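You operate a simulated robot arm through the tools that you are given. There is no shell and no other tool.

You are at the controls of a simulated robot arm. One attempt, no reset.

## Task
Measure the brake pad in the gauge and shim it to 30 mm.
Fine: stand one shim beside it in the gauge; close the slider again so that it shows 30 mm.
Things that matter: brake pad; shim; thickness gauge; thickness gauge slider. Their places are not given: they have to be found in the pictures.

The check looks at the end state, three seconds after you hand in, the way a careful person would. Anything else that was tipped, shoved, dropped, spilled or broken makes it a failure.

## Robot
A 7-joint arm with a fingered hand, fixed in place. Base frame: the origin is at the foot of the arm, x ahead of it, y to its left, z up. Lengths are in m, angles in rad, forces in N, time in s.
With the tool pointing down near the work surface it reaches from about 0.14 to 0.78 m from the base axis. Its first joint turns from -1.204 to 3.002 rad. Payload 3.4 kg.
The tool frame sits at the grasp point between the pads (the TCP): z along the fingers, y along the line on which they close. The tips reach 0.039 m beyond it. Largest opening 0.18 m; the body of the gripper starts 0.111 m behind the TCP. The gripper is a hand of 3 fingers: y runs from the thumb to the fingers, the wrist lies at [0, 0, -0.262] in the tool frame, and closing takes about 1.5 s.
Orientation is told as [roll, pitch, yaw] about the base's x, y, z axes, in that order, counted from this pose: with the fingers straight down and closing along the base's y, the tool's x points along the base's -x, its y along +y and its z along -z.

## Interface
- The arm moves only by the tool step_arm. Its arguments are lists of equal length, an entry for each row: "grip": the finger opening in cm, from 0 to 18; "offset": the shift along the tool's x, y, z in units of 50 mm (1.0 is 50 mm), a list of three; "turn": the turn, a rotation vector about the tool's x, y, z in units of 8 degrees (1.0 is 8 degrees), a list of three. In form: {"grip": [grip, ...], "offset": [[tx, ty, tz], ...], "turn": [[rx, ry, rz], ...]}. A call has 1 to 20 rows; each row shifts and turns the commanded pose from where the row before left it, along the tool's axes as they then stand. A call with a number of a shift or a turn outside -1 to 1 is refused whole. Each row takes 0.2 s and may step no farther than 0.05 m and 0.15 rad from the row before; otherwise, or with a gripper value out of range, the whole call is refused. A pose out of reach is approached as far as the arm can. The call stops where the force on the tool passes 50 N (or 10 N more than at its start, if that is more) or the arm is blocked; 0.2 s more then pass. Each finger travels about 0.072 m/s and halts on what it meets, pressing with about 22 N; the grip force reading is that of the motor and also rises with nothing between the fingers. The clock runs only during rows and for 0.2 s after the last one: add rows that do not move to give the fingers time. It gives the time, the measured TCP pose, the force on the tool (base axes), the opening and the grip force at its end, in the units of the frame above (readings bear some noise), with the torque about the TCP (base axes, N m) and any sound that the robot's microphone picked up, and new pictures: "views" is both (left out), scene, wrist or none.
- Cameras (640 x 400 px; columns grow to the right, rows downward): "scene" is fixed at [0.3994, -0.6485, 1.464]; the picture's right is [0.90, -0.44, 0.00], its down [-0.32, -0.66, -0.68] and it looks along [0.30, 0.61, -0.73] (base axes); focal length 275 px, centre (320, 200). "wrist" rides on the gripper at [0.063, -0.036, -0.128] in the tool frame; the picture's right is [0.50, 0.87, 0.00], its down [-0.75, 0.43, -0.49] and it looks along [-0.43, 0.25, 0.87] (tool axes); focal length 226 px, centre (320, 200).
- raise_lower(by): slides the trunk up (or, below 0, down) by that many m; the arm rides with it, the base frame stays. It gives what a move gives, with no picture.
- set_grasp(shape): the hand has 3 fingers and takes this shape, open, in about a second: jaw (thumb against the fingers, like two jaws); tri (thumb and two fingers); tip (a fingertip pinch); poke (one finger out to press); point (the index stretched); flat (the hand flat); cup (the hand cupped); fist (a fist). The gripper value then closes the fingers along that shape, each until it touches; the sizes above hold for jaw. It gives what a move gives, with no picture.
- probe_pixels(camera, pixels): for up to 12 pixels [column, row] of the newest picture of that camera ("zoom" is the newest enlarged one), the place [x, y, z] in the base frame of the surface seen there, good to about 0.002 m. No time passes.
- enlarge(camera, box): a new picture of the part [left, top, right, bottom] of that camera's present view, enlarged. No time passes.
- close_job(): hands the job in; it is judged then, once.

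Open the gripper and draw the arm clear of the work before you hand the job in, unless the task says otherwise.

The tools are called as a command line: name --argument value ..., lists and objects as JSON in quotes. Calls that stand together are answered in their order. step_arm: Moves the arm, as the interface text tells. Its arguments: {"type":"object","properties":{"grip":{"type":"array","items":{"type":"number"}},"offset":{"type":"array","items":{"type":"array","items":{"type":"number"}}},"turn":{"type":"array","items":{"type":"array","items":{"type":"number"}}},"views":{"type":"string","enum":["both","scene","wrist","none"]}},"required":["grip","offset","turn"]} The other tools are called the same way: raise_lower (by) slides the trunk up or down; set_grasp (shape) gives the hand a shape; probe_pixels (camera, pixels) gives the place of the surface under pixels of a picture; enlarge (camera, box) takes an enlarged picture of a part of a camera's view; close_job () hands the job in.

At the start:

```text
time: 0.0
eef_pos: [0.4801, -0.2115, 1.2074]
tool_rot: [0.0, 0.003, 0.0]
contact_force: [0.2, -0.4, -0.7]
ft_torque: [-0.02, 0.01, 0.01]
finger_gap: 0.1801
grip_force: 0.1
shape: jaw
trunk travel left (down, up): [-0.225, 0.317]
```

scene: 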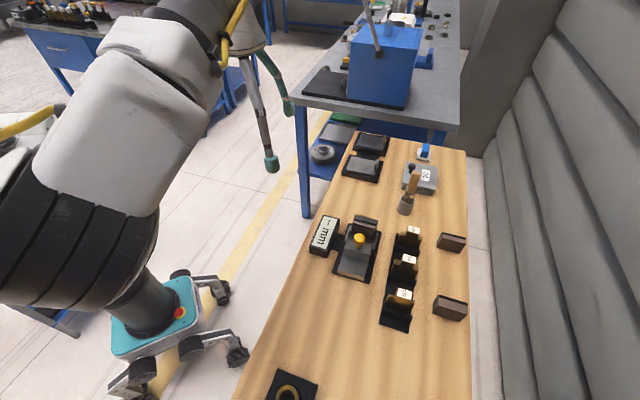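
wrist: 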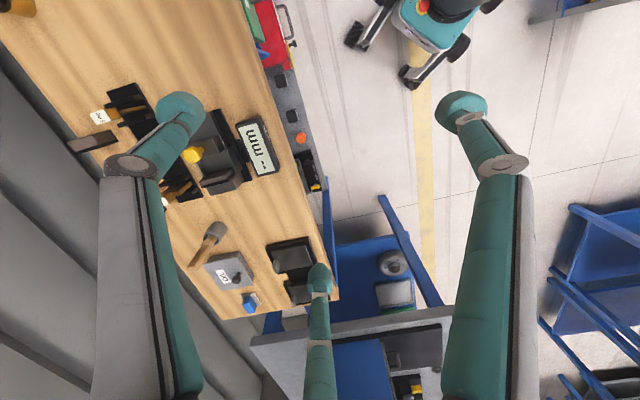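

The scene shows a bench with a gauge (around 358,245), a display (325,233), a rack of shims (405,270) and two brown blocks (451,242 and 450,308). I'll enlarge these to see the details.

enlarge --camera "scene" --box '[300, 200, 480, 340]'

probe_pixels --camera "scene" --pixels '[[358, 240], [325, 233], [360, 220], [355, 265], [412, 230], [406, 260], [403, 295], [451, 242], [450, 308], [420, 300], [395, 320], [365, 255]]'

```text
2.86 times, centred on (390, 270) of scene
```

zoom: 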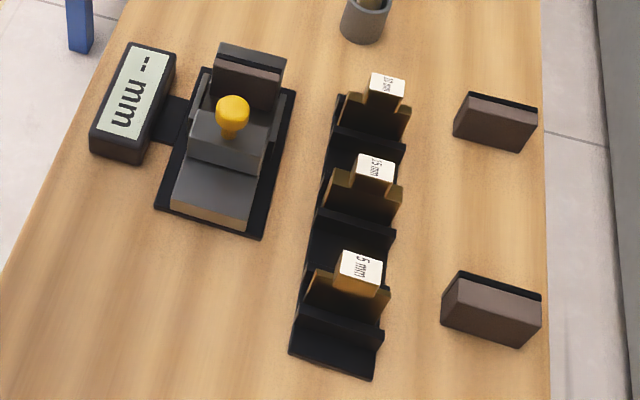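

```text
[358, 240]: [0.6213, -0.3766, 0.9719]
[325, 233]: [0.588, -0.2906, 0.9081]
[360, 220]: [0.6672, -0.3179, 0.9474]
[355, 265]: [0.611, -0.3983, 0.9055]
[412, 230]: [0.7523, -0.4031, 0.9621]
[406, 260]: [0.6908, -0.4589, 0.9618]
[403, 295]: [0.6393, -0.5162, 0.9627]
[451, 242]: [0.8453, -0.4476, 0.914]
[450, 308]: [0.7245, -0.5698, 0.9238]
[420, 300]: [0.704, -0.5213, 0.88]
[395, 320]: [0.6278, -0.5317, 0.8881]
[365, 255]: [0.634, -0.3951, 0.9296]
```

I'll zoom further on the gauge, the shims and the loose blocks to read labels and see the geometry.

enlarge --camera "scene" --box '[305, 205, 390, 290]'

enlarge --camera "scene" --box '[375, 215, 475, 335]'

enlarge --camera "wrist" --box '[60, 70, 340, 320]'

```text
4.71 times, centred on (348, 248) of scene
```

zoom: 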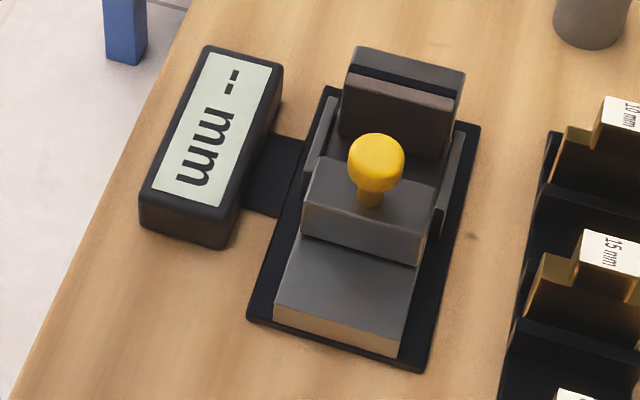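

```text
3.33 times, centred on (425, 275) of scene
```

zoom: 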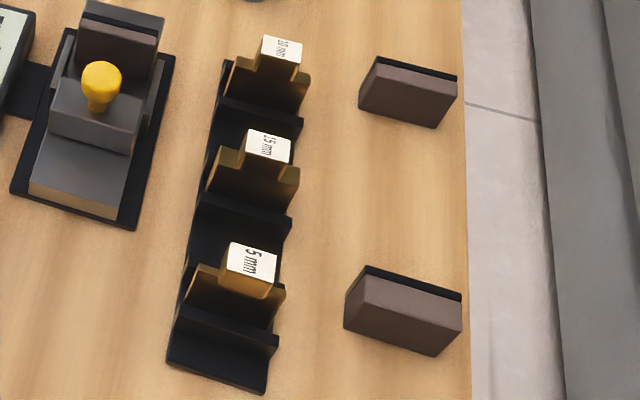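

```text
1.60 times, centred on (200, 195) of wrist
```

zoom: 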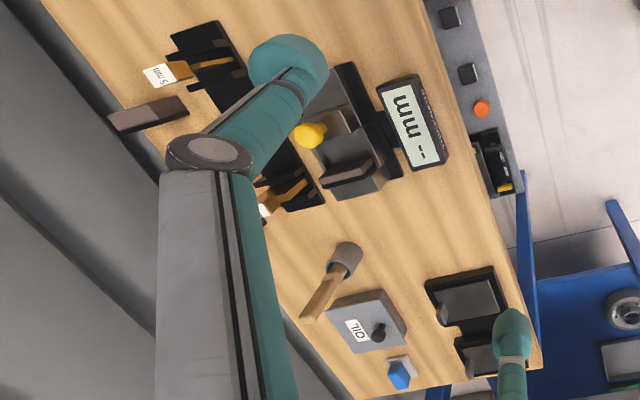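

The pad is already standing in the gauge against the back jaw, with the slider (yellow knob) open; shims are 10, 15, 5 mm. I'll enlarge the gauge once more to probe its points finely.

enlarge --camera "scene" --box '[325, 205, 390, 290]'

```text
4.71 times, centred on (358, 248) of scene
```

zoom: 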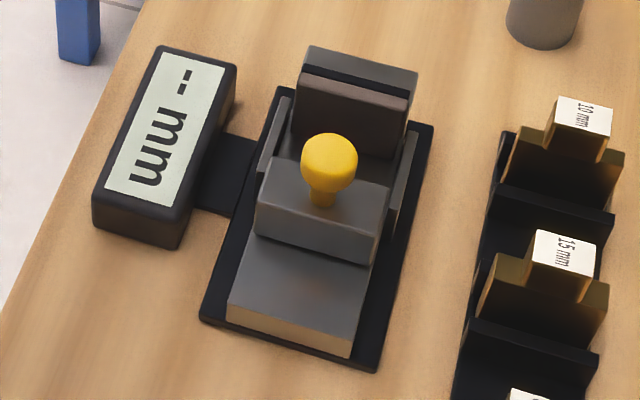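

I'll probe key gauge corners in this zoom: back jaw top (305,50)-(415,72), pad top (305,78)-(405,105), slider block corners, rails and knob.

probe_pixels --camera "zoom" --pixels '[[312, 50], [412, 72], [306, 70], [406, 94], [304, 80], [404, 106], [330, 150], [268, 165], [385, 192], [258, 205], [375, 232], [322, 135]]'

probe_pixels --camera "zoom" --pixels '[[235, 300], [345, 335], [258, 245], [365, 270], [284, 100], [412, 135], [262, 165], [393, 225], [205, 318], [372, 368], [425, 130], [280, 92]]'

probe_pixels --camera "zoom" --pixels '[[557, 100], [606, 110], [552, 125], [601, 134], [580, 115], [540, 235], [592, 245], [532, 262], [583, 272], [300, 120], [390, 140], [500, 60]]'

```text
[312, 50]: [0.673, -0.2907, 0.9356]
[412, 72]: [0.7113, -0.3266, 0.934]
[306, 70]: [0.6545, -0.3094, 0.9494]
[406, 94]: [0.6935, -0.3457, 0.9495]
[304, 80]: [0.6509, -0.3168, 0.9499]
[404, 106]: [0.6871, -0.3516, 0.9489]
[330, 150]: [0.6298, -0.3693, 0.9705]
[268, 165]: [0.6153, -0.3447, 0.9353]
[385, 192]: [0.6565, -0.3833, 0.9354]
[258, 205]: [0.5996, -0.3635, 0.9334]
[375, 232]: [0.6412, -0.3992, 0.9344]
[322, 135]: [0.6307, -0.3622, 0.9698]
```

```text
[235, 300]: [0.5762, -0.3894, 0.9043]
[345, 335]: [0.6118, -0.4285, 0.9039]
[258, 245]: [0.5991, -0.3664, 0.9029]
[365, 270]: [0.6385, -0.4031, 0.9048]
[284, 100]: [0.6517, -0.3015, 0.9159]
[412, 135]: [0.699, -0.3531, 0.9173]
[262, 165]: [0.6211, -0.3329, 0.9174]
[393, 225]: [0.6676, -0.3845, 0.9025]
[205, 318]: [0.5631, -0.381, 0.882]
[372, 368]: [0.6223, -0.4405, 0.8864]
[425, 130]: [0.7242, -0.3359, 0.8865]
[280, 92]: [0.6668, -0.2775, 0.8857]
```

```text
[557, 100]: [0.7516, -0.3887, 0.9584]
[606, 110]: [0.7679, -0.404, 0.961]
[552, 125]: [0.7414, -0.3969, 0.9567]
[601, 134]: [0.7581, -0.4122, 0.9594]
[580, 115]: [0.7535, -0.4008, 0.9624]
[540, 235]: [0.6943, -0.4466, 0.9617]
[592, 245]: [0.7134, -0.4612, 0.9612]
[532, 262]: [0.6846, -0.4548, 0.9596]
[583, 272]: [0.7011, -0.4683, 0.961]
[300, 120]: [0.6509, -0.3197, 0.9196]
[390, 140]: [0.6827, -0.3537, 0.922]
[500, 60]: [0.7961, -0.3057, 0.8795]
```

The jaw shape seems to have two splayed fingers at the right/bottom and the thumb at the left of the wrist view. I'll close the hand in free air to see how the fingers meet.

step_arm --grip '[2, 2, 2, 2, 2, 2, 2, 2]' --offset '[[0, 0, 0], [0, 0, 0], [0, 0, 0], [0, 0, 0], [0, 0, 0], [0, 0, 0], [0, 0, 0], [0, 0, 0]]' --turn '[[0, 0, 0], [0, 0, 0], [0, 0, 0], [0, 0, 0], [0, 0, 0], [0, 0, 0], [0, 0, 0], [0, 0, 0]]'

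```text
time: 1.8
eef_pos: [0.4762, -0.2072, 1.2106]
tool_rot: [-0.001, -0.001, -0.002]
contact_force: [0.0, 0.4, -0.4]
ft_torque: [-0.02, -0.01, -0.04]
finger_gap: 0.0204
grip_force: 0.0
shape: jaw
trunk travel left (down, up): [-0.225, 0.317]
```

scene: 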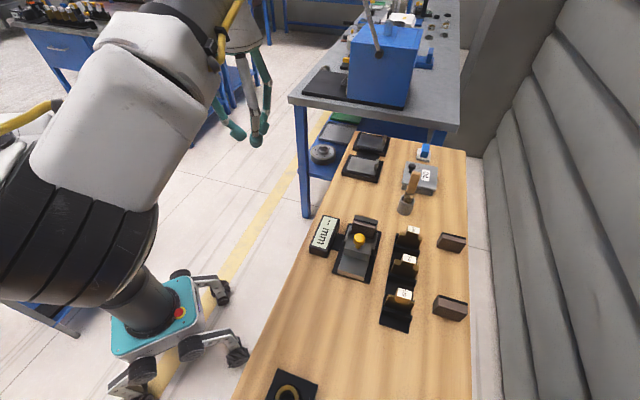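
wrist: 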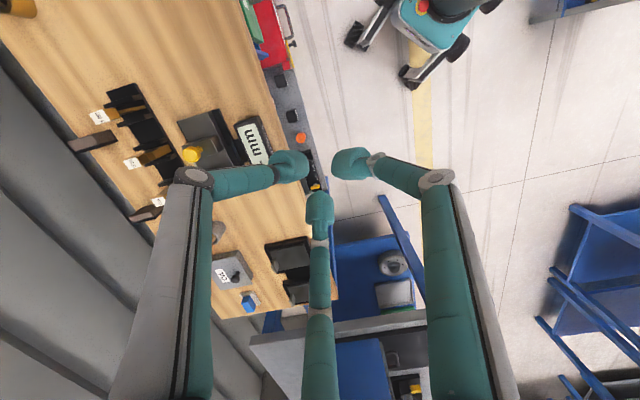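

I'll probe the fingertips on the wrist picture (thumb 290,165; fingers 350,162 and 320,205) to learn the finger spacing.

probe_pixels --camera "wrist" --pixels '[[290, 165], [350, 162], [320, 205], [300, 170], [340, 165], [320, 190], [275, 175], [370, 170], [320, 240]]'

enlarge --camera "wrist" --box '[220, 100, 420, 260]'

```text
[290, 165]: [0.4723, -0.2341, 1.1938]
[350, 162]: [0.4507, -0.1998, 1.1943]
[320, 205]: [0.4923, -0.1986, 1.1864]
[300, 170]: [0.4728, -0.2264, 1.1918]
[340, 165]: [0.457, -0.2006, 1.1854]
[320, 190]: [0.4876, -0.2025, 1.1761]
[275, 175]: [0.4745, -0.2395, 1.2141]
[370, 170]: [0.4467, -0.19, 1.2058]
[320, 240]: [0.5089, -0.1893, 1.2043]
```

```text
2.50 times, centred on (320, 180) of wrist
```

zoom: 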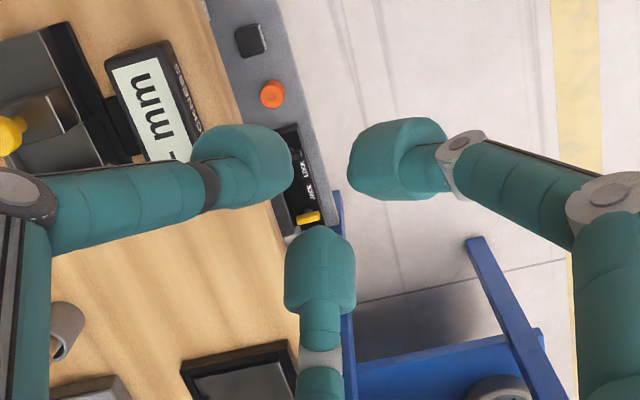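

In jaw, the two fingers sit about ±21 mm apart in tool x, which would miss a narrow handle. I'll look at the "tip" shape, closed in free air.

set_grasp --shape "tip"

step_arm --grip '[2, 2, 2, 2, 2, 2, 2, 2]' --offset '[[0, 0, 0], [0, 0, 0], [0, 0, 0], [0, 0, 0], [0, 0, 0], [0, 0, 0], [0, 0, 0], [0, 0, 0]]' --turn '[[0, 0, 0], [0, 0, 0], [0, 0, 0], [0, 0, 0], [0, 0, 0], [0, 0, 0], [0, 0, 0], [0, 0, 0]]'

```text
time: 2.7
eef_pos: [0.4773, -0.2078, 1.2107]
tool_rot: [-0.001, -0.001, 0.001]
contact_force: [0.3, -0.3, 0.8]
ft_torque: [0.04, 0.02, -0.02]
finger_gap: 0.1796
grip_force: 0.2
shape: tip
trunk travel left (down, up): [-0.225, 0.317]
```

```text
time: 4.5
eef_pos: [0.4763, -0.208, 1.2101]
tool_rot: [-0.001, -0.001, 0.0]
contact_force: [0.3, -1.2, -0.1]
ft_torque: [0.03, -0.01, 0.03]
finger_gap: 0.0203
grip_force: 0.0
shape: tip
trunk travel left (down, up): [-0.225, 0.317]
```

scene: 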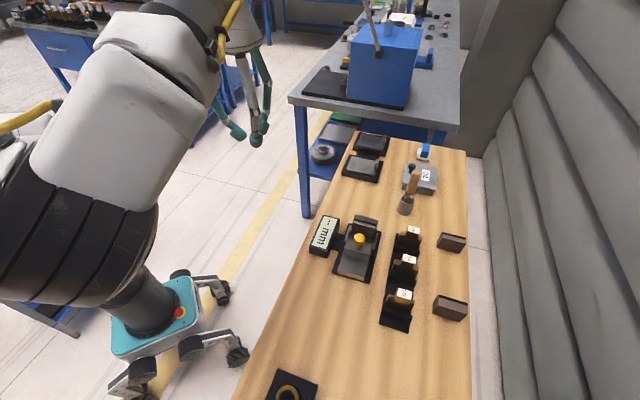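
wrist: 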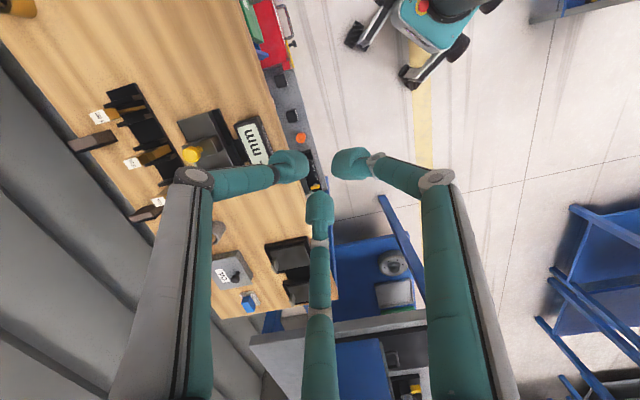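

"tip" looks identical to jaw at 2 cm. I'll look at "tri" too.

set_grasp --shape "tri"

step_arm --grip '[2, 2, 2, 2, 2, 2, 2, 2]' --offset '[[0, 0, 0], [0, 0, 0], [0, 0, 0], [0, 0, 0], [0, 0, 0], [0, 0, 0], [0, 0, 0], [0, 0, 0]]' --turn '[[0, 0, 0], [0, 0, 0], [0, 0, 0], [0, 0, 0], [0, 0, 0], [0, 0, 0], [0, 0, 0], [0, 0, 0]]'

```text
time: 5.4
eef_pos: [0.4774, -0.2074, 1.2103]
tool_rot: [-0.002, -0.003, -0.001]
contact_force: [0.4, -0.4, 0.1]
ft_torque: [-0.02, 0.0, -0.01]
finger_gap: 0.1797
grip_force: 0.1
shape: tri
trunk travel left (down, up): [-0.225, 0.317]
```

```text
time: 7.2
eef_pos: [0.4775, -0.2073, 1.2102]
tool_rot: [-0.002, -0.002, -0.001]
contact_force: [-0.8, 0.3, 0.2]
ft_torque: [-0.04, -0.03, -0.02]
finger_gap: 0.0204
grip_force: 0.1
shape: tri
trunk travel left (down, up): [-0.225, 0.317]
```

scene: 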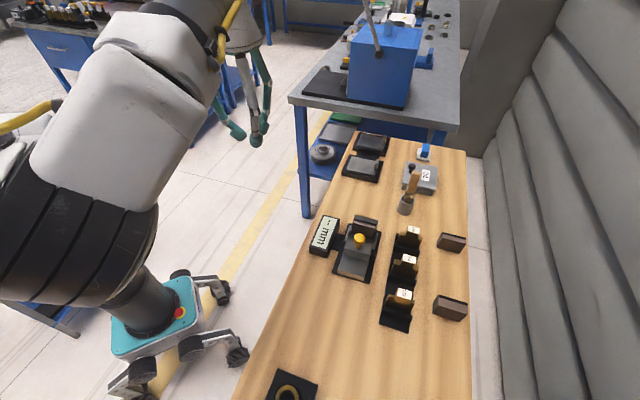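
wrist: 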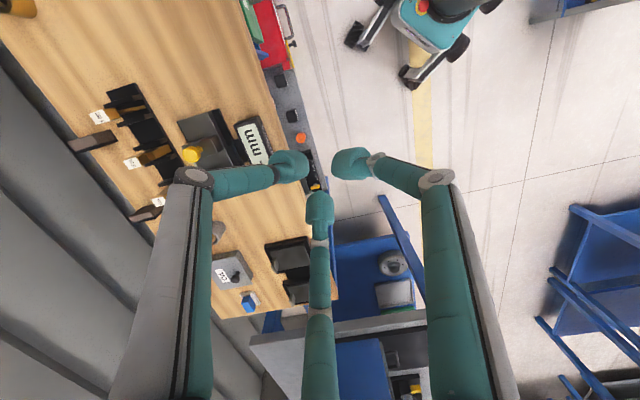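

All three pinch shapes act alike (thumb vs. two fingers ±22 mm). I'll go back to jaw, open, and move nearer to the bench with the closing line along the gauge axis (a ≈ [0.684, 0.73]) to view it from the wrist.

set_grasp --shape "jaw"

step_arm --grip '[18, 18, 18, 18, 18, 18, 18, 18, 18, 18, 18, 18, 18]' --offset '[[-0.275, -0.643, 0.367], [-0.275, -0.643, 0.367], [-0.275, -0.643, 0.367], [-0.275, -0.643, 0.367], [-0.275, -0.643, 0.367], [-0.275, -0.643, 0.367], [0, 0, 0], [0, 0, 0], [0, 0, 0], [0, 0, 0], [0, 0, 0], [0, 0, 0], [0, 0, 0]]' --turn '[[0, 0, 0], [0, 0, 0], [0, 0, 0], [0, 0, 0], [0, 0, 0], [0, 0, 0], [0, 0, 0.9], [0, 0, 0.9], [0, 0, 0.9], [0, 0, 0.9], [0, 0, 0.9], [0, 0, 0.89], [0, 0, 0]]'

```text
time: 8.1
eef_pos: [0.4781, -0.2083, 1.2095]
tool_rot: [-0.002, -0.003, 0.0]
contact_force: [0.0, 0.4, -0.7]
ft_torque: [0.01, 0.02, 0.0]
finger_gap: 0.1797
grip_force: 0.1
shape: jaw
trunk travel left (down, up): [-0.225, 0.317]
```

```text
time: 10.9
eef_pos: [0.5603, -0.4009, 1.1008]
tool_rot: [0.001, -0.004, -0.754]
contact_force: [0.2, 0.8, 0.2]
ft_torque: [-0.02, 0.02, 0.01]
finger_gap: 0.1799
grip_force: 0.1
shape: jaw
trunk travel left (down, up): [-0.225, 0.317]
```

scene: 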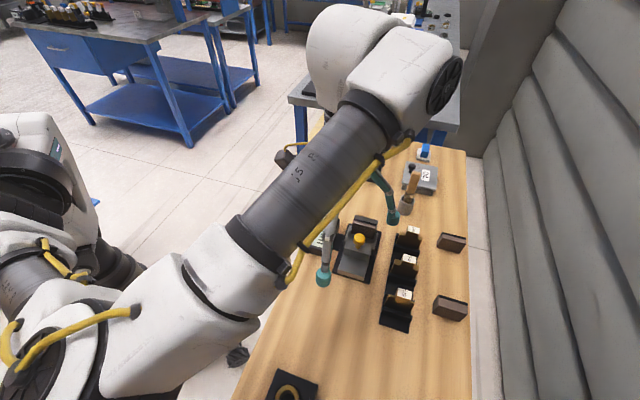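
wrist: 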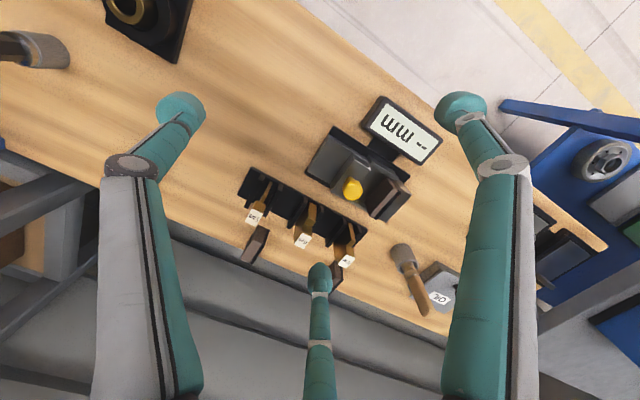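

The wrist now sees the gauge (360,170) and the shim rack (300,225) well. I'll enlarge this region to study it.

enlarge --camera "wrist" --box '[220, 90, 450, 290]'

enlarge --camera "wrist" --box '[230, 160, 370, 270]'

```text
2.00 times, centred on (335, 190) of wrist
```

zoom: 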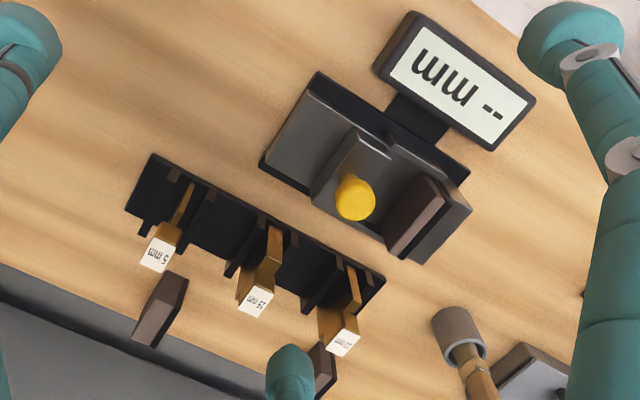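

```text
3.64 times, centred on (300, 215) of wrist
```

zoom: 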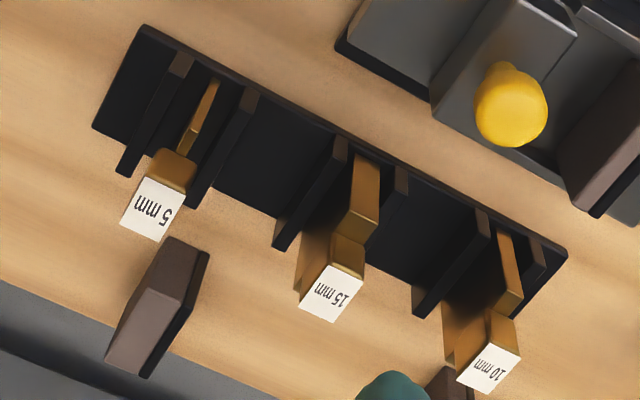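

I'll probe the shim bodies, fins and handles in this zoom to obtain the geometry.

probe_pixels --camera "zoom" --pixels '[[358, 160], [376, 168], [352, 222], [366, 230], [338, 150], [345, 152], [285, 238], [402, 180], [375, 240], [250, 170], [330, 295], [345, 250]]'

probe_pixels --camera "zoom" --pixels '[[318, 268], [362, 280], [336, 320], [302, 308], [210, 82], [217, 85], [184, 150], [192, 153], [162, 155], [190, 165], [150, 205], [125, 215]]'

probe_pixels --camera "zoom" --pixels '[[500, 238], [510, 240], [510, 300], [518, 305], [490, 360], [490, 340], [480, 215], [540, 250], [448, 345], [490, 390], [520, 355], [305, 270]]'

```text
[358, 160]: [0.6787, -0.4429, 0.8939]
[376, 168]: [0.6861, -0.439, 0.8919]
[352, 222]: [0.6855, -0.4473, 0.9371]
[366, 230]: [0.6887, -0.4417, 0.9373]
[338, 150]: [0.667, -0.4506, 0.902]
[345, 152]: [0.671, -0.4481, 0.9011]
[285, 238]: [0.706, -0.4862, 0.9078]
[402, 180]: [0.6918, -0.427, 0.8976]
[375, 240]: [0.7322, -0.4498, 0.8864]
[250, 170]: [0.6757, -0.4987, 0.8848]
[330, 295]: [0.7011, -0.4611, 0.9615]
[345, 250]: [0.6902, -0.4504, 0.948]
```

```text
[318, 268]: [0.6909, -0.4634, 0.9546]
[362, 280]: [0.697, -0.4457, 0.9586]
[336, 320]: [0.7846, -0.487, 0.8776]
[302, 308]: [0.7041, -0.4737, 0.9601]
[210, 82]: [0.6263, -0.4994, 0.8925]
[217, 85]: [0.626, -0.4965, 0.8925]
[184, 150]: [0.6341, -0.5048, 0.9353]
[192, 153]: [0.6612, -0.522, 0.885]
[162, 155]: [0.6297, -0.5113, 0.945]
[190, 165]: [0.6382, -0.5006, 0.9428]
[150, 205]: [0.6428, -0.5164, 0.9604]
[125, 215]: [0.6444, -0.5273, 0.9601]
```

```text
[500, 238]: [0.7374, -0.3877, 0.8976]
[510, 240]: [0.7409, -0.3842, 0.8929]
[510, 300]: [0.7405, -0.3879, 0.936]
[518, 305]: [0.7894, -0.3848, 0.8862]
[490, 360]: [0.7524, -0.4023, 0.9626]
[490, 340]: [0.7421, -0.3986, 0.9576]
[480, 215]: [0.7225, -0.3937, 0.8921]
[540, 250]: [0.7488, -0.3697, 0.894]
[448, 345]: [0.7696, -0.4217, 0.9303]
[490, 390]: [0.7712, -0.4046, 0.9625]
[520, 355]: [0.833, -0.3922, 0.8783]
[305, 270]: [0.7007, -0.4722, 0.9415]
```

Shim plates stand ~57 mm wide across the gauge's cross direction, shoulders at z≈0.938, handle tops 0.961. The slider knob is near (0.629,-0.372), top 0.972. I'll hover above the knob with a 6 cm opening to refine.

step_arm --grip '[6, 6, 6, 6, 6, 6, 6, 6, 6]' --offset '[[0, 0, 0], [0, 0, 0], [0, 0, 0], [-0.15, 0.34, 0.2], [-0.15, 0.34, 0.2], [-0.15, 0.34, 0.2], [-0.16, 0.33, 0.2], [0, 0, 0], [0, 0, 0]]' --turn '[[0, 0, 0], [0, 0, 0], [0, 0, 0], [0, 0, 0], [0, 0, 0], [0, 0, 0], [0, 0, 0], [0, 0, 0], [0, 0, 0]]'

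```text
time: 12.9
eef_pos: [0.6277, -0.3727, 1.0594]
tool_rot: [0.0, -0.003, -0.752]
contact_force: [0.8, -0.3, 1.0]
ft_torque: [0.02, 0.01, -0.02]
finger_gap: 0.0603
grip_force: 0.0
shape: jaw
trunk travel left (down, up): [-0.225, 0.317]
```

scene: 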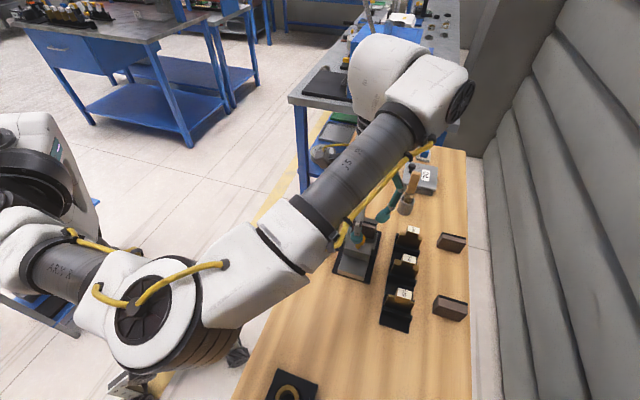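
wrist: 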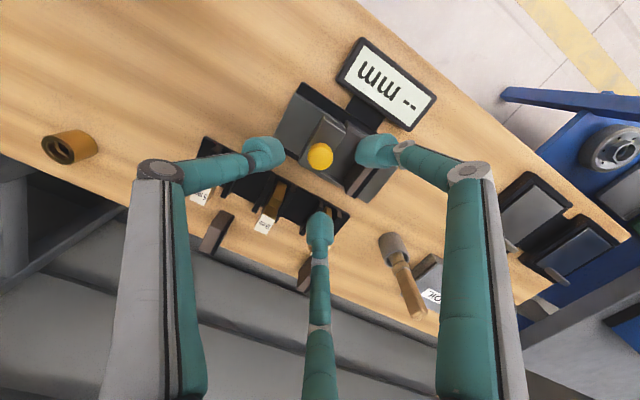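

The knob (320,157) is seen between thumb (265,150) and fingers (375,150),(320,230). I'll enlarge and probe knob, pad and slider surfaces.

enlarge --camera "wrist" --box '[230, 70, 430, 260]'

probe_pixels --camera "wrist" --pixels '[[320, 157], [320, 148], [310, 157], [330, 157], [318, 167], [345, 165], [362, 185], [375, 175], [383, 185], [300, 110], [350, 135], [312, 140]]'

```text
2.11 times, centred on (330, 165) of wrist
```

zoom: 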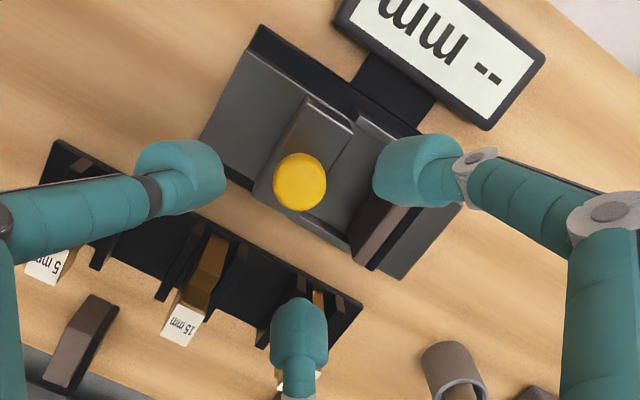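

```text
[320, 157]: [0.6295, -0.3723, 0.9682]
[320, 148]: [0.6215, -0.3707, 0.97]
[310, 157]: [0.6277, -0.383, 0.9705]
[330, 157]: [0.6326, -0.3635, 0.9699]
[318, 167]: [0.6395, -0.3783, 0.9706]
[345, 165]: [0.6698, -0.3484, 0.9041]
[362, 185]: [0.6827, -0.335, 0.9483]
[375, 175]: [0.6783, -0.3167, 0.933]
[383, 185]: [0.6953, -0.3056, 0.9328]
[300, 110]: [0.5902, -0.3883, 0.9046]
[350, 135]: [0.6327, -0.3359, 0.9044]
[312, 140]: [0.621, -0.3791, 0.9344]
```

The bed is z≈0.904, pad top ≈0.9485, knob top flat at 0.970 and centred under the TCP. I'll descend so the tips sit at ≈0.956 (above the pad top) with the knob between thumb and fingers.

step_arm --grip '[6, 6, 6, 6, 6]' --offset '[[0, 0, 0.35], [0, 0, 0.35], [0, 0, 0.35], [0, 0, 0.23], [0, 0, 0]]' --turn '[[0, 0, 0], [0, 0, 0], [0, 0, 0], [0, 0, 0], [0, 0, 0]]'

```text
time: 14.1
eef_pos: [0.6277, -0.3728, 0.9954]
tool_rot: [-0.001, -0.004, -0.754]
contact_force: [0.7, -1.2, -0.8]
ft_torque: [0.0, 0.01, 0.0]
finger_gap: 0.0605
grip_force: 0.0
shape: jaw
trunk travel left (down, up): [-0.225, 0.317]
```

scene: 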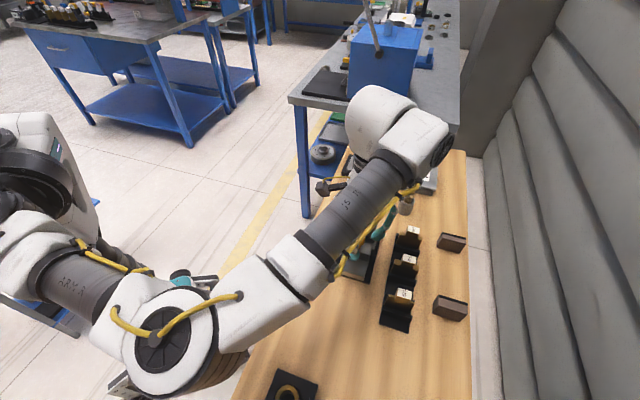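
wrist: 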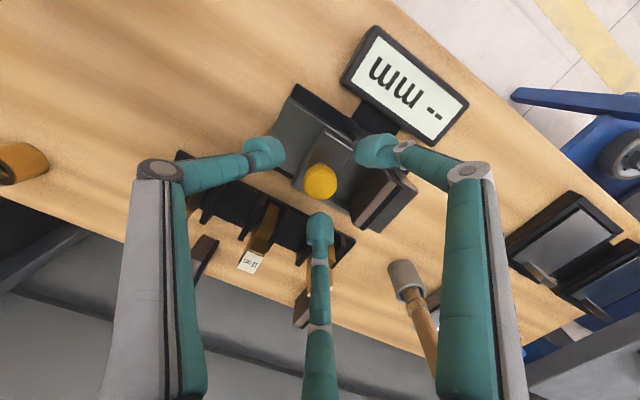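

The knob (320,180) now lies between the fingers. I'll close slowly to see where the fingers meet the knob.

step_arm --grip '[4.5, 4, 3.5, 3, 2.8, 2.6, 2.4, 2.4]' --offset '[[0, 0, 0], [0, 0, 0], [0, 0, 0], [0, 0, 0], [0, 0, 0], [0, 0, 0], [0, 0, 0], [0, 0, 0]]' --turn '[[0, 0, 0], [0, 0, 0], [0, 0, 0], [0, 0, 0], [0, 0, 0], [0, 0, 0], [0, 0, 0], [0, 0, 0]]' --views "wrist"

enlarge --camera "wrist" --box '[240, 100, 400, 260]'

```text
time: 15.9
eef_pos: [0.6291, -0.3728, 0.9966]
tool_rot: [0.001, -0.002, -0.755]
contact_force: [0.9, -0.4, 0.7]
ft_torque: [-0.01, -0.06, 0.01]
finger_gap: 0.0246
grip_force: 0.0
shape: jaw
trunk travel left (down, up): [-0.225, 0.317]
```

wrist: 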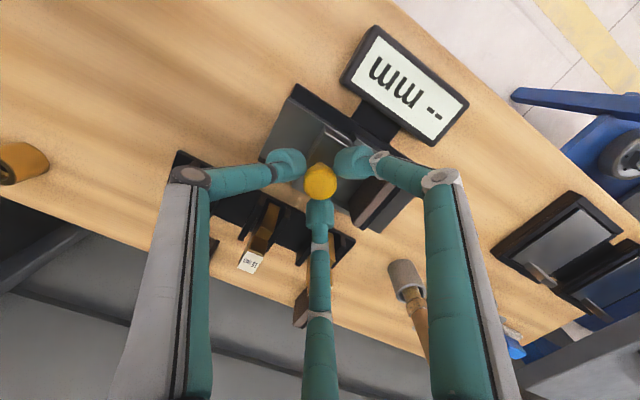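

```text
2.50 times, centred on (320, 180) of wrist
```

zoom: 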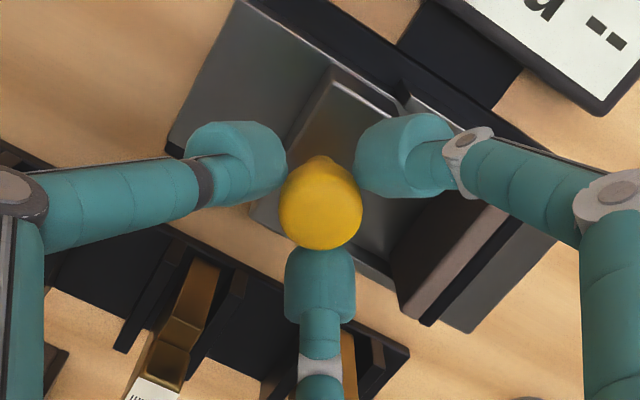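

The knob sits right between the three tips, no contact force yet at 2.46 cm. I'll close further to seat the grip.

step_arm --grip '[2.2, 2.0, 1.8, 1.6, 1.4, 1.2, 1.0, 1.0]' --offset '[[0, 0, 0], [0, 0, 0], [0, 0, 0], [0, 0, 0], [0, 0, 0], [0, 0, 0], [0, 0, 0], [0, 0, 0]]' --turn '[[0, 0, 0], [0, 0, 0], [0, 0, 0], [0, 0, 0], [0, 0, 0], [0, 0, 0], [0, 0, 0], [0, 0, 0]]' --views "wrist"

enlarge --camera "wrist" --box '[240, 100, 400, 260]'

```text
time: 17.7
eef_pos: [0.6278, -0.372, 0.9964]
tool_rot: [0.0, -0.003, -0.754]
contact_force: [-1.8, 1.4, -0.1]
ft_torque: [0.01, 0.06, -0.01]
finger_gap: 0.0175
grip_force: 22.1
shape: jaw
trunk travel left (down, up): [-0.225, 0.317]
```

wrist: 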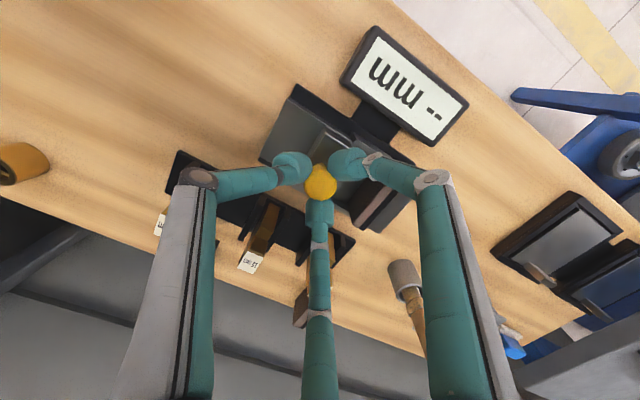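

```text
2.50 times, centred on (320, 180) of wrist
```

zoom: 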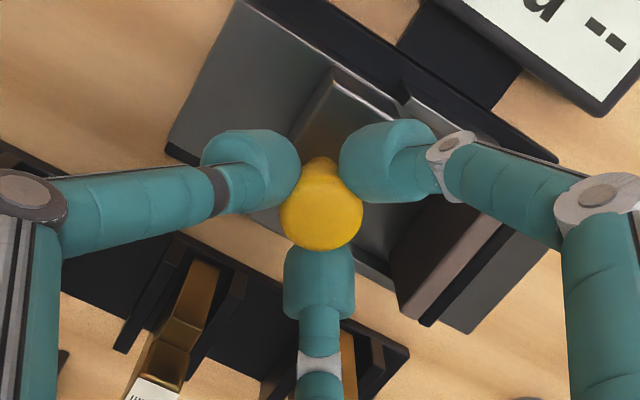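

Grip is seated on the knob (gap 1.75 cm, 22 N). I'll push the slider toward the pad along +tool y by 36 mm.

step_arm --grip '[1, 1, 1, 1, 1, 1, 1, 1]' --offset '[[0, 0.1, 0], [0, 0.1, 0], [0, 0.1, 0], [0, 0.1, 0], [0, 0.1, 0], [0, 0.1, 0], [0, 0.1, 0], [0, 0, 0]]' --turn '[[0, 0, 0], [0, 0, 0], [0, 0, 0], [0, 0, 0], [0, 0, 0], [0, 0, 0], [0, 0, 0], [0, 0, 0]]' --views "wrist"

enlarge --camera "wrist" --box '[240, 80, 400, 240]'

```text
time: 19.5
eef_pos: [0.6526, -0.348, 0.9969]
tool_rot: [0.001, -0.003, -0.754]
contact_force: [-0.3, -1.4, 2.8]
ft_torque: [-0.03, 0.01, -0.03]
finger_gap: 0.0175
grip_force: 21.8
shape: jaw
trunk travel left (down, up): [-0.225, 0.317]
```

wrist: 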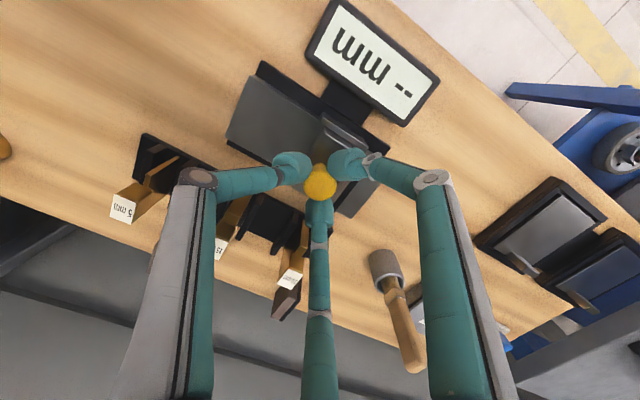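

```text
2.50 times, centred on (320, 160) of wrist
```

zoom: 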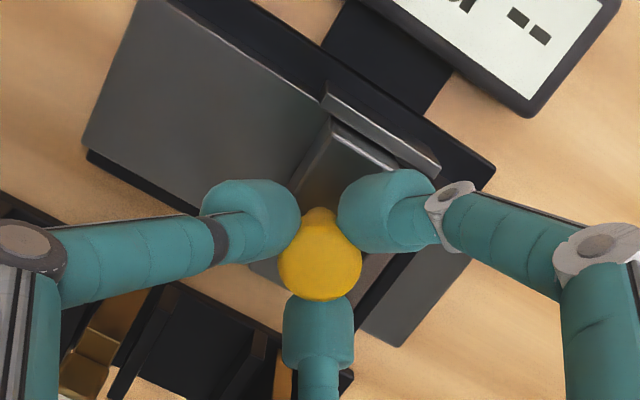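

The slider followed 34 mm with little force. I'll creep forward another ~9 mm in small steps, watching the force.

step_arm --grip '[1, 1, 1, 1, 1]' --offset '[[0, 0.05, 0], [0, 0.05, 0], [0, 0.04, 0], [0, 0.03, 0], [0, 0, 0]]' --turn '[[0, 0, 0], [0, 0, 0], [0, 0, 0], [0, 0, 0], [0, 0, 0]]' --views "wrist"

```text
time: 20.7
eef_pos: [0.657, -0.3429, 0.9962]
tool_rot: [-0.001, -0.001, -0.753]
contact_force: [-11.5, -10.3, 3.3]
ft_torque: [-0.44, 0.47, -0.03]
finger_gap: 0.0184
grip_force: 22.1
shape: jaw
trunk travel left (down, up): [-0.225, 0.317]
```

wrist: 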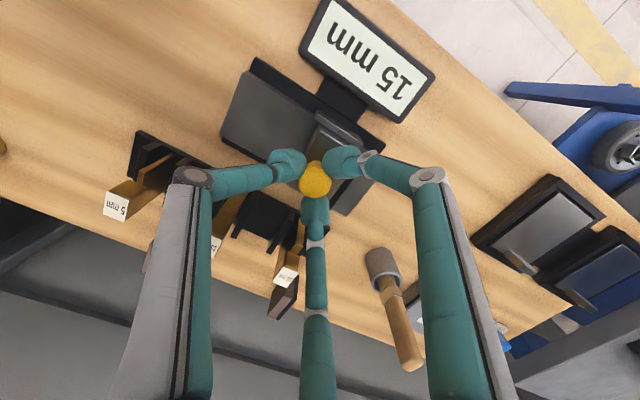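

The display now shows a number and the force has risen to ~15 N. I'll enlarge to read it.

enlarge --camera "wrist" --box '[290, 0, 450, 130]'

```text
3.08 times, centred on (370, 65) of wrist
```

zoom: 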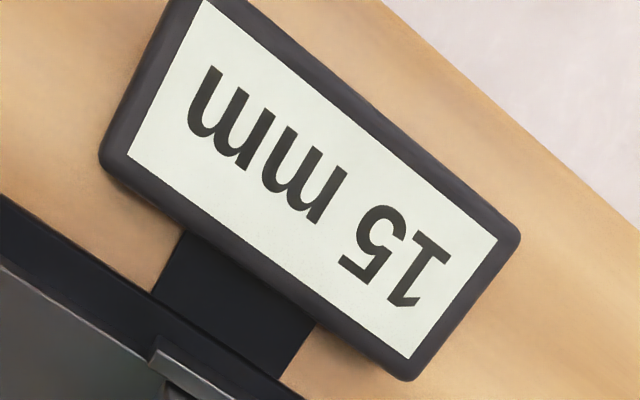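

The pad measures 15 mm, so the 15 mm shim (middle of the rack) is needed. I'll pull the slider back by the knob to reopen it.

step_arm --grip '[1, 1, 1, 1, 1, 1, 1, 1, 1, 1]' --offset '[[0, -0.1, 0], [0, -0.1, 0], [0, -0.1, 0], [0, -0.1, 0], [0, -0.1, 0], [0, -0.1, 0], [0, -0.1, 0], [0, -0.1, 0], [0, -0.07, 0], [0, 0, 0]]' --turn '[[0, 0, 0], [0, 0, 0], [0, 0, 0], [0, 0, 0], [0, 0, 0], [0, 0, 0], [0, 0, 0], [0, 0, 0], [0, 0, 0], [0, 0, 0]]' --views "wrist"

enlarge --camera "wrist" --box '[240, 80, 400, 240]'

```text
time: 22.9
eef_pos: [0.6281, -0.3737, 0.9968]
tool_rot: [-0.002, 0.0, -0.75]
contact_force: [-5.3, 6.3, -0.6]
ft_torque: [0.2, 0.17, -0.09]
finger_gap: 0.0175
grip_force: 22.0
shape: jaw
trunk travel left (down, up): [-0.225, 0.317]
```

wrist: 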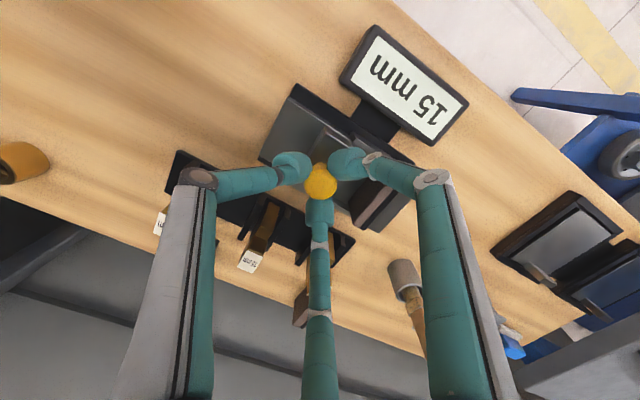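

```text
2.50 times, centred on (320, 160) of wrist
```

zoom: 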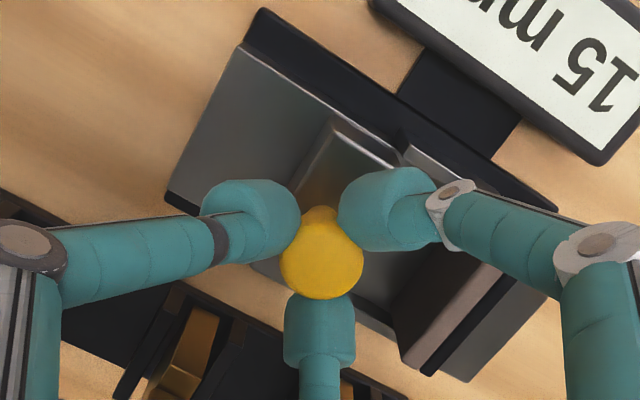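

The slider is back at its first position; the display keeps 15 mm. I'll try drawing it a little farther open to get more room, watching the force.

step_arm --grip '[1, 1, 1, 1, 1]' --offset '[[0, -0.05, 0], [0, -0.05, 0], [0, -0.05, 0], [0, -0.05, 0], [0, 0, 0]]' --turn '[[0, 0, 0], [0, 0, 0], [0, 0, 0], [0, 0, 0], [0, 0, 0]]' --views "wrist"

enlarge --camera "wrist" --box '[240, 80, 400, 240]'

```text
time: 24.1
eef_pos: [0.6239, -0.3785, 0.9968]
tool_rot: [0.0, -0.004, -0.752]
contact_force: [8.8, 16.0, -1.7]
ft_torque: [0.56, -0.31, 0.02]
finger_gap: 0.0163
grip_force: 22.4
shape: jaw
trunk travel left (down, up): [-0.225, 0.317]
```

wrist: 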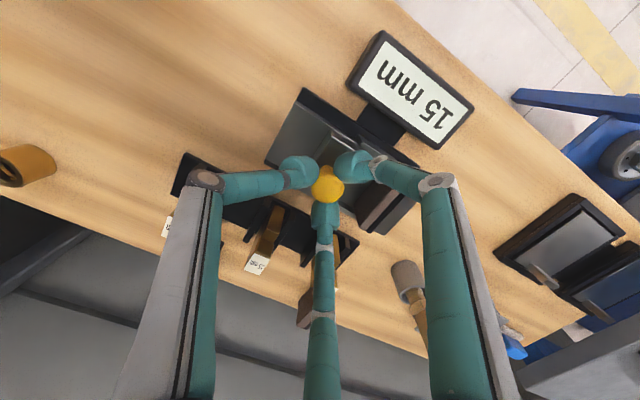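

```text
2.50 times, centred on (320, 160) of wrist
```

zoom: 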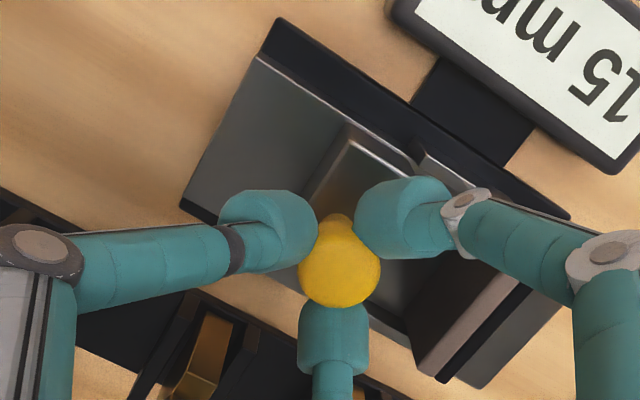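

Force rises to ~18 N along the axis: the slider is at its open stop. I'll ease the tension, open the fingers and lift off the knob.

step_arm --grip '[1, 1, 3, 4, 5, 6, 6, 6, 6, 6]' --offset '[[0, 0.1, 0], [0, 0.04, 0], [0, 0, 0], [0, 0, 0], [0, 0, 0], [0, 0, 0], [0, 0, -0.5], [0, 0, -0.5], [0, 0, -0.5], [0, 0, 0]]' --turn '[[0, 0, 0], [0, 0, 0], [0, 0, 0], [0, 0, 0], [0, 0, 0], [0, 0, 0], [0, 0, 0], [0, 0, 0], [0, 0, 0], [0, 0, 0]]'

enlarge --camera "wrist" --box '[230, 70, 430, 260]'

```text
time: 26.3
eef_pos: [0.6277, -0.3755, 1.0706]
tool_rot: [-0.002, -0.003, -0.752]
contact_force: [0.2, -0.6, -0.1]
ft_torque: [-0.01, 0.04, 0.01]
finger_gap: 0.0598
grip_force: 0.0
shape: jaw
trunk travel left (down, up): [-0.225, 0.317]
```

scene: 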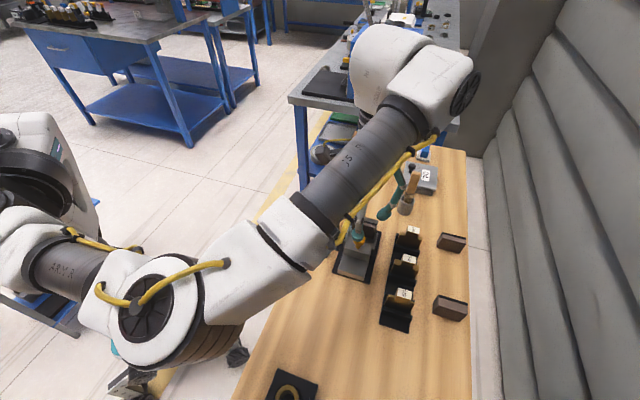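
wrist: 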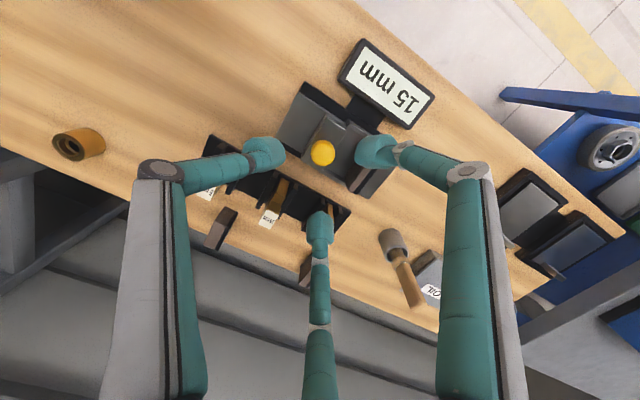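

```text
2.11 times, centred on (330, 165) of wrist
```

zoom: 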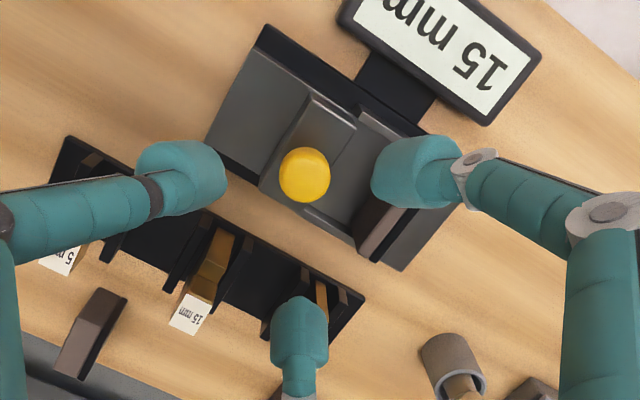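

The slider is fully open and the pad still stands at the jaw. I'll probe the slider front edge, pad edges, bed and guides in this zoom for exact placement.

probe_pixels --camera "zoom" --pixels '[[345, 125], [318, 100], [350, 130], [335, 160], [355, 235], [380, 205], [362, 250], [392, 210], [375, 255], [400, 265], [340, 230], [330, 210]]'

probe_pixels --camera "zoom" --pixels '[[370, 120], [400, 135], [310, 212], [345, 238], [300, 207], [270, 190], [290, 150], [250, 55], [220, 140], [305, 175], [330, 175], [282, 175]]'

```text
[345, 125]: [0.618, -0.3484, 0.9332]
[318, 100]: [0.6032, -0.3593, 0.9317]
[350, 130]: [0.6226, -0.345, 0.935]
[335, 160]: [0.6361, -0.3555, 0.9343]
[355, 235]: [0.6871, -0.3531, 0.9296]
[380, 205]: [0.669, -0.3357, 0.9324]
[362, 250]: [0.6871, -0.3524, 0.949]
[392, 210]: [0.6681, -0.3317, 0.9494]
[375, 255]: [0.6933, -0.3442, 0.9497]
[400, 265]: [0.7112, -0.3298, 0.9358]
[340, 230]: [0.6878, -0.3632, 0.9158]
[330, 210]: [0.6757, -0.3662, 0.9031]
```

```text
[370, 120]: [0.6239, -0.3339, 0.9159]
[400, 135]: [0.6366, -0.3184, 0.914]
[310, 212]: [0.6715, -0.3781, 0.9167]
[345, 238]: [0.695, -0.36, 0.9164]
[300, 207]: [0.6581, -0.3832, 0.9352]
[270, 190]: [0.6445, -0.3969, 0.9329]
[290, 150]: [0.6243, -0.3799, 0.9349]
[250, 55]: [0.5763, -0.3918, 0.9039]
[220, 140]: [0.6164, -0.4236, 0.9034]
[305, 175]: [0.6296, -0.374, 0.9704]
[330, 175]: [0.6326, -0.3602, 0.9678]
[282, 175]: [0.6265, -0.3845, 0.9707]
```

Slider front is at a≈0.172, pad front ≈0.2135 (gap ≈41 mm), guides ≈60 mm apart, shim ≈50 mm wide. I'll probe the finger tips to learn their real thickness.

probe_pixels --camera "zoom" --pixels '[[180, 145], [140, 170], [222, 180], [175, 212], [200, 160], [215, 200], [376, 170], [385, 150], [380, 200], [420, 140], [400, 200], [440, 190]]'

probe_pixels --camera "zoom" --pixels '[[275, 340], [325, 340], [300, 300], [300, 330], [278, 320], [322, 320], [300, 365], [275, 360], [325, 360], [160, 200], [210, 205], [220, 160]]'

```text
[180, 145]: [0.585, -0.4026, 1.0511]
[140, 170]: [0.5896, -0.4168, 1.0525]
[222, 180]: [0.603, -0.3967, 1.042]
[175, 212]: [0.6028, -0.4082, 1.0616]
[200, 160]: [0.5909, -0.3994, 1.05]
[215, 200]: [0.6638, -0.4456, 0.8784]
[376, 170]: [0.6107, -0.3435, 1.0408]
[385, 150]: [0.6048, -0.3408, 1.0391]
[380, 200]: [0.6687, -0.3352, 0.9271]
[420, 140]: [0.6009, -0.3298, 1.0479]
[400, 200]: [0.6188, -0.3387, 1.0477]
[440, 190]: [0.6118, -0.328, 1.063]
```

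```text
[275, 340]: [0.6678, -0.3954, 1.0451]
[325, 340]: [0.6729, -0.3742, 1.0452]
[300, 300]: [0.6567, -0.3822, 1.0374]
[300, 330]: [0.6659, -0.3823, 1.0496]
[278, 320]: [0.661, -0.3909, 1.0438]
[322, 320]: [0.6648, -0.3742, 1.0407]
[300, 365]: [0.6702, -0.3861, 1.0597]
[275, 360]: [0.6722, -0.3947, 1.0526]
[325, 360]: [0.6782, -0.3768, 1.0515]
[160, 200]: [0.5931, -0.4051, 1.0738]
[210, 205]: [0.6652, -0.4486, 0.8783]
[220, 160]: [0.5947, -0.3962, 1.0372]
```

The three fingertips are really spaced 120° apart like a chuck, so a handle (20×15 mm) can be held three-point with the tips above the pad. I'll turn +60° in yaw (one finger toward the pad side, two toward the knob side) and move over the 15 mm shim at about (0.70,-0.464) to test the reach.

step_arm --grip '[6, 6, 6, 6, 6, 6, 6, 6, 6, 6, 6, 6]' --offset '[[0, 0, 0], [0, 0, 0], [0, 0, 0], [0, 0, 0], [0, 0, 0], [0, 0, 0], [0, 0, 0], [0, 0, 0], [-0.287, -0.704, 0], [-0.287, -0.704, 0], [-0.287, -0.704, 0], [0, 0, 0]]' --turn '[[0, 0, -0.9375], [0, 0, -0.9375], [0, 0, -0.9375], [0, 0, -0.9375], [0, 0, -0.9375], [0, 0, -0.9375], [0, 0, -0.9375], [0, 0, -0.9375], [0, 0, 0], [0, 0, 0], [0, 0, 0], [0, 0, 0]]'

```text
time: 28.9
eef_pos: [0.6986, -0.4637, 1.0727]
tool_rot: [-0.004, -0.001, 0.293]
contact_force: [0.2, 0.2, 0.2]
ft_torque: [0.02, -0.02, 0.03]
finger_gap: 0.0598
grip_force: 0.1
shape: jaw
trunk travel left (down, up): [-0.225, 0.317]
```

scene: 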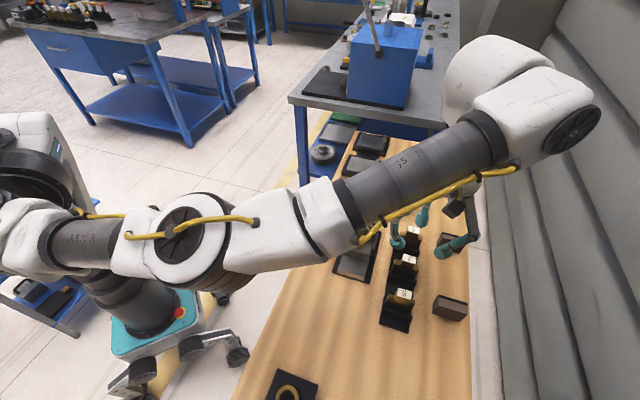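
wrist: 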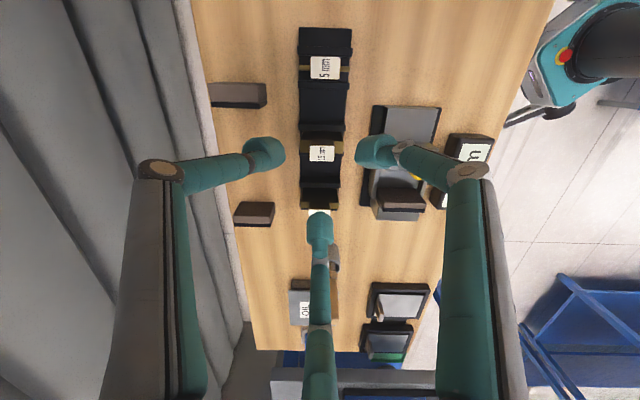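

The arm reaches there with the tool vertical. The 15 mm handle is at (321,153) in the wrist view, nicely aligned with the image. I'll enlarge and probe it.

enlarge --camera "wrist" --box '[270, 110, 370, 200]'

```text
4.44 times, centred on (320, 155) of wrist
```

zoom: 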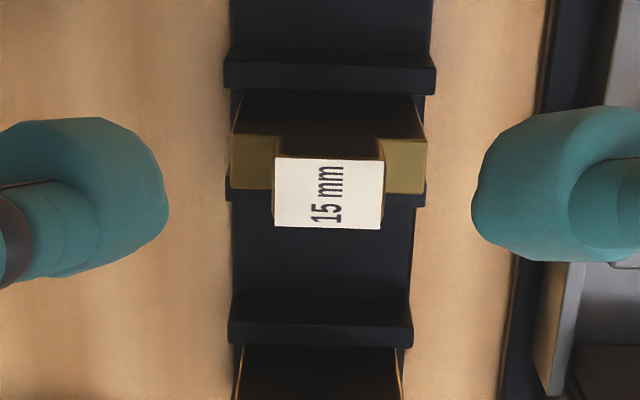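

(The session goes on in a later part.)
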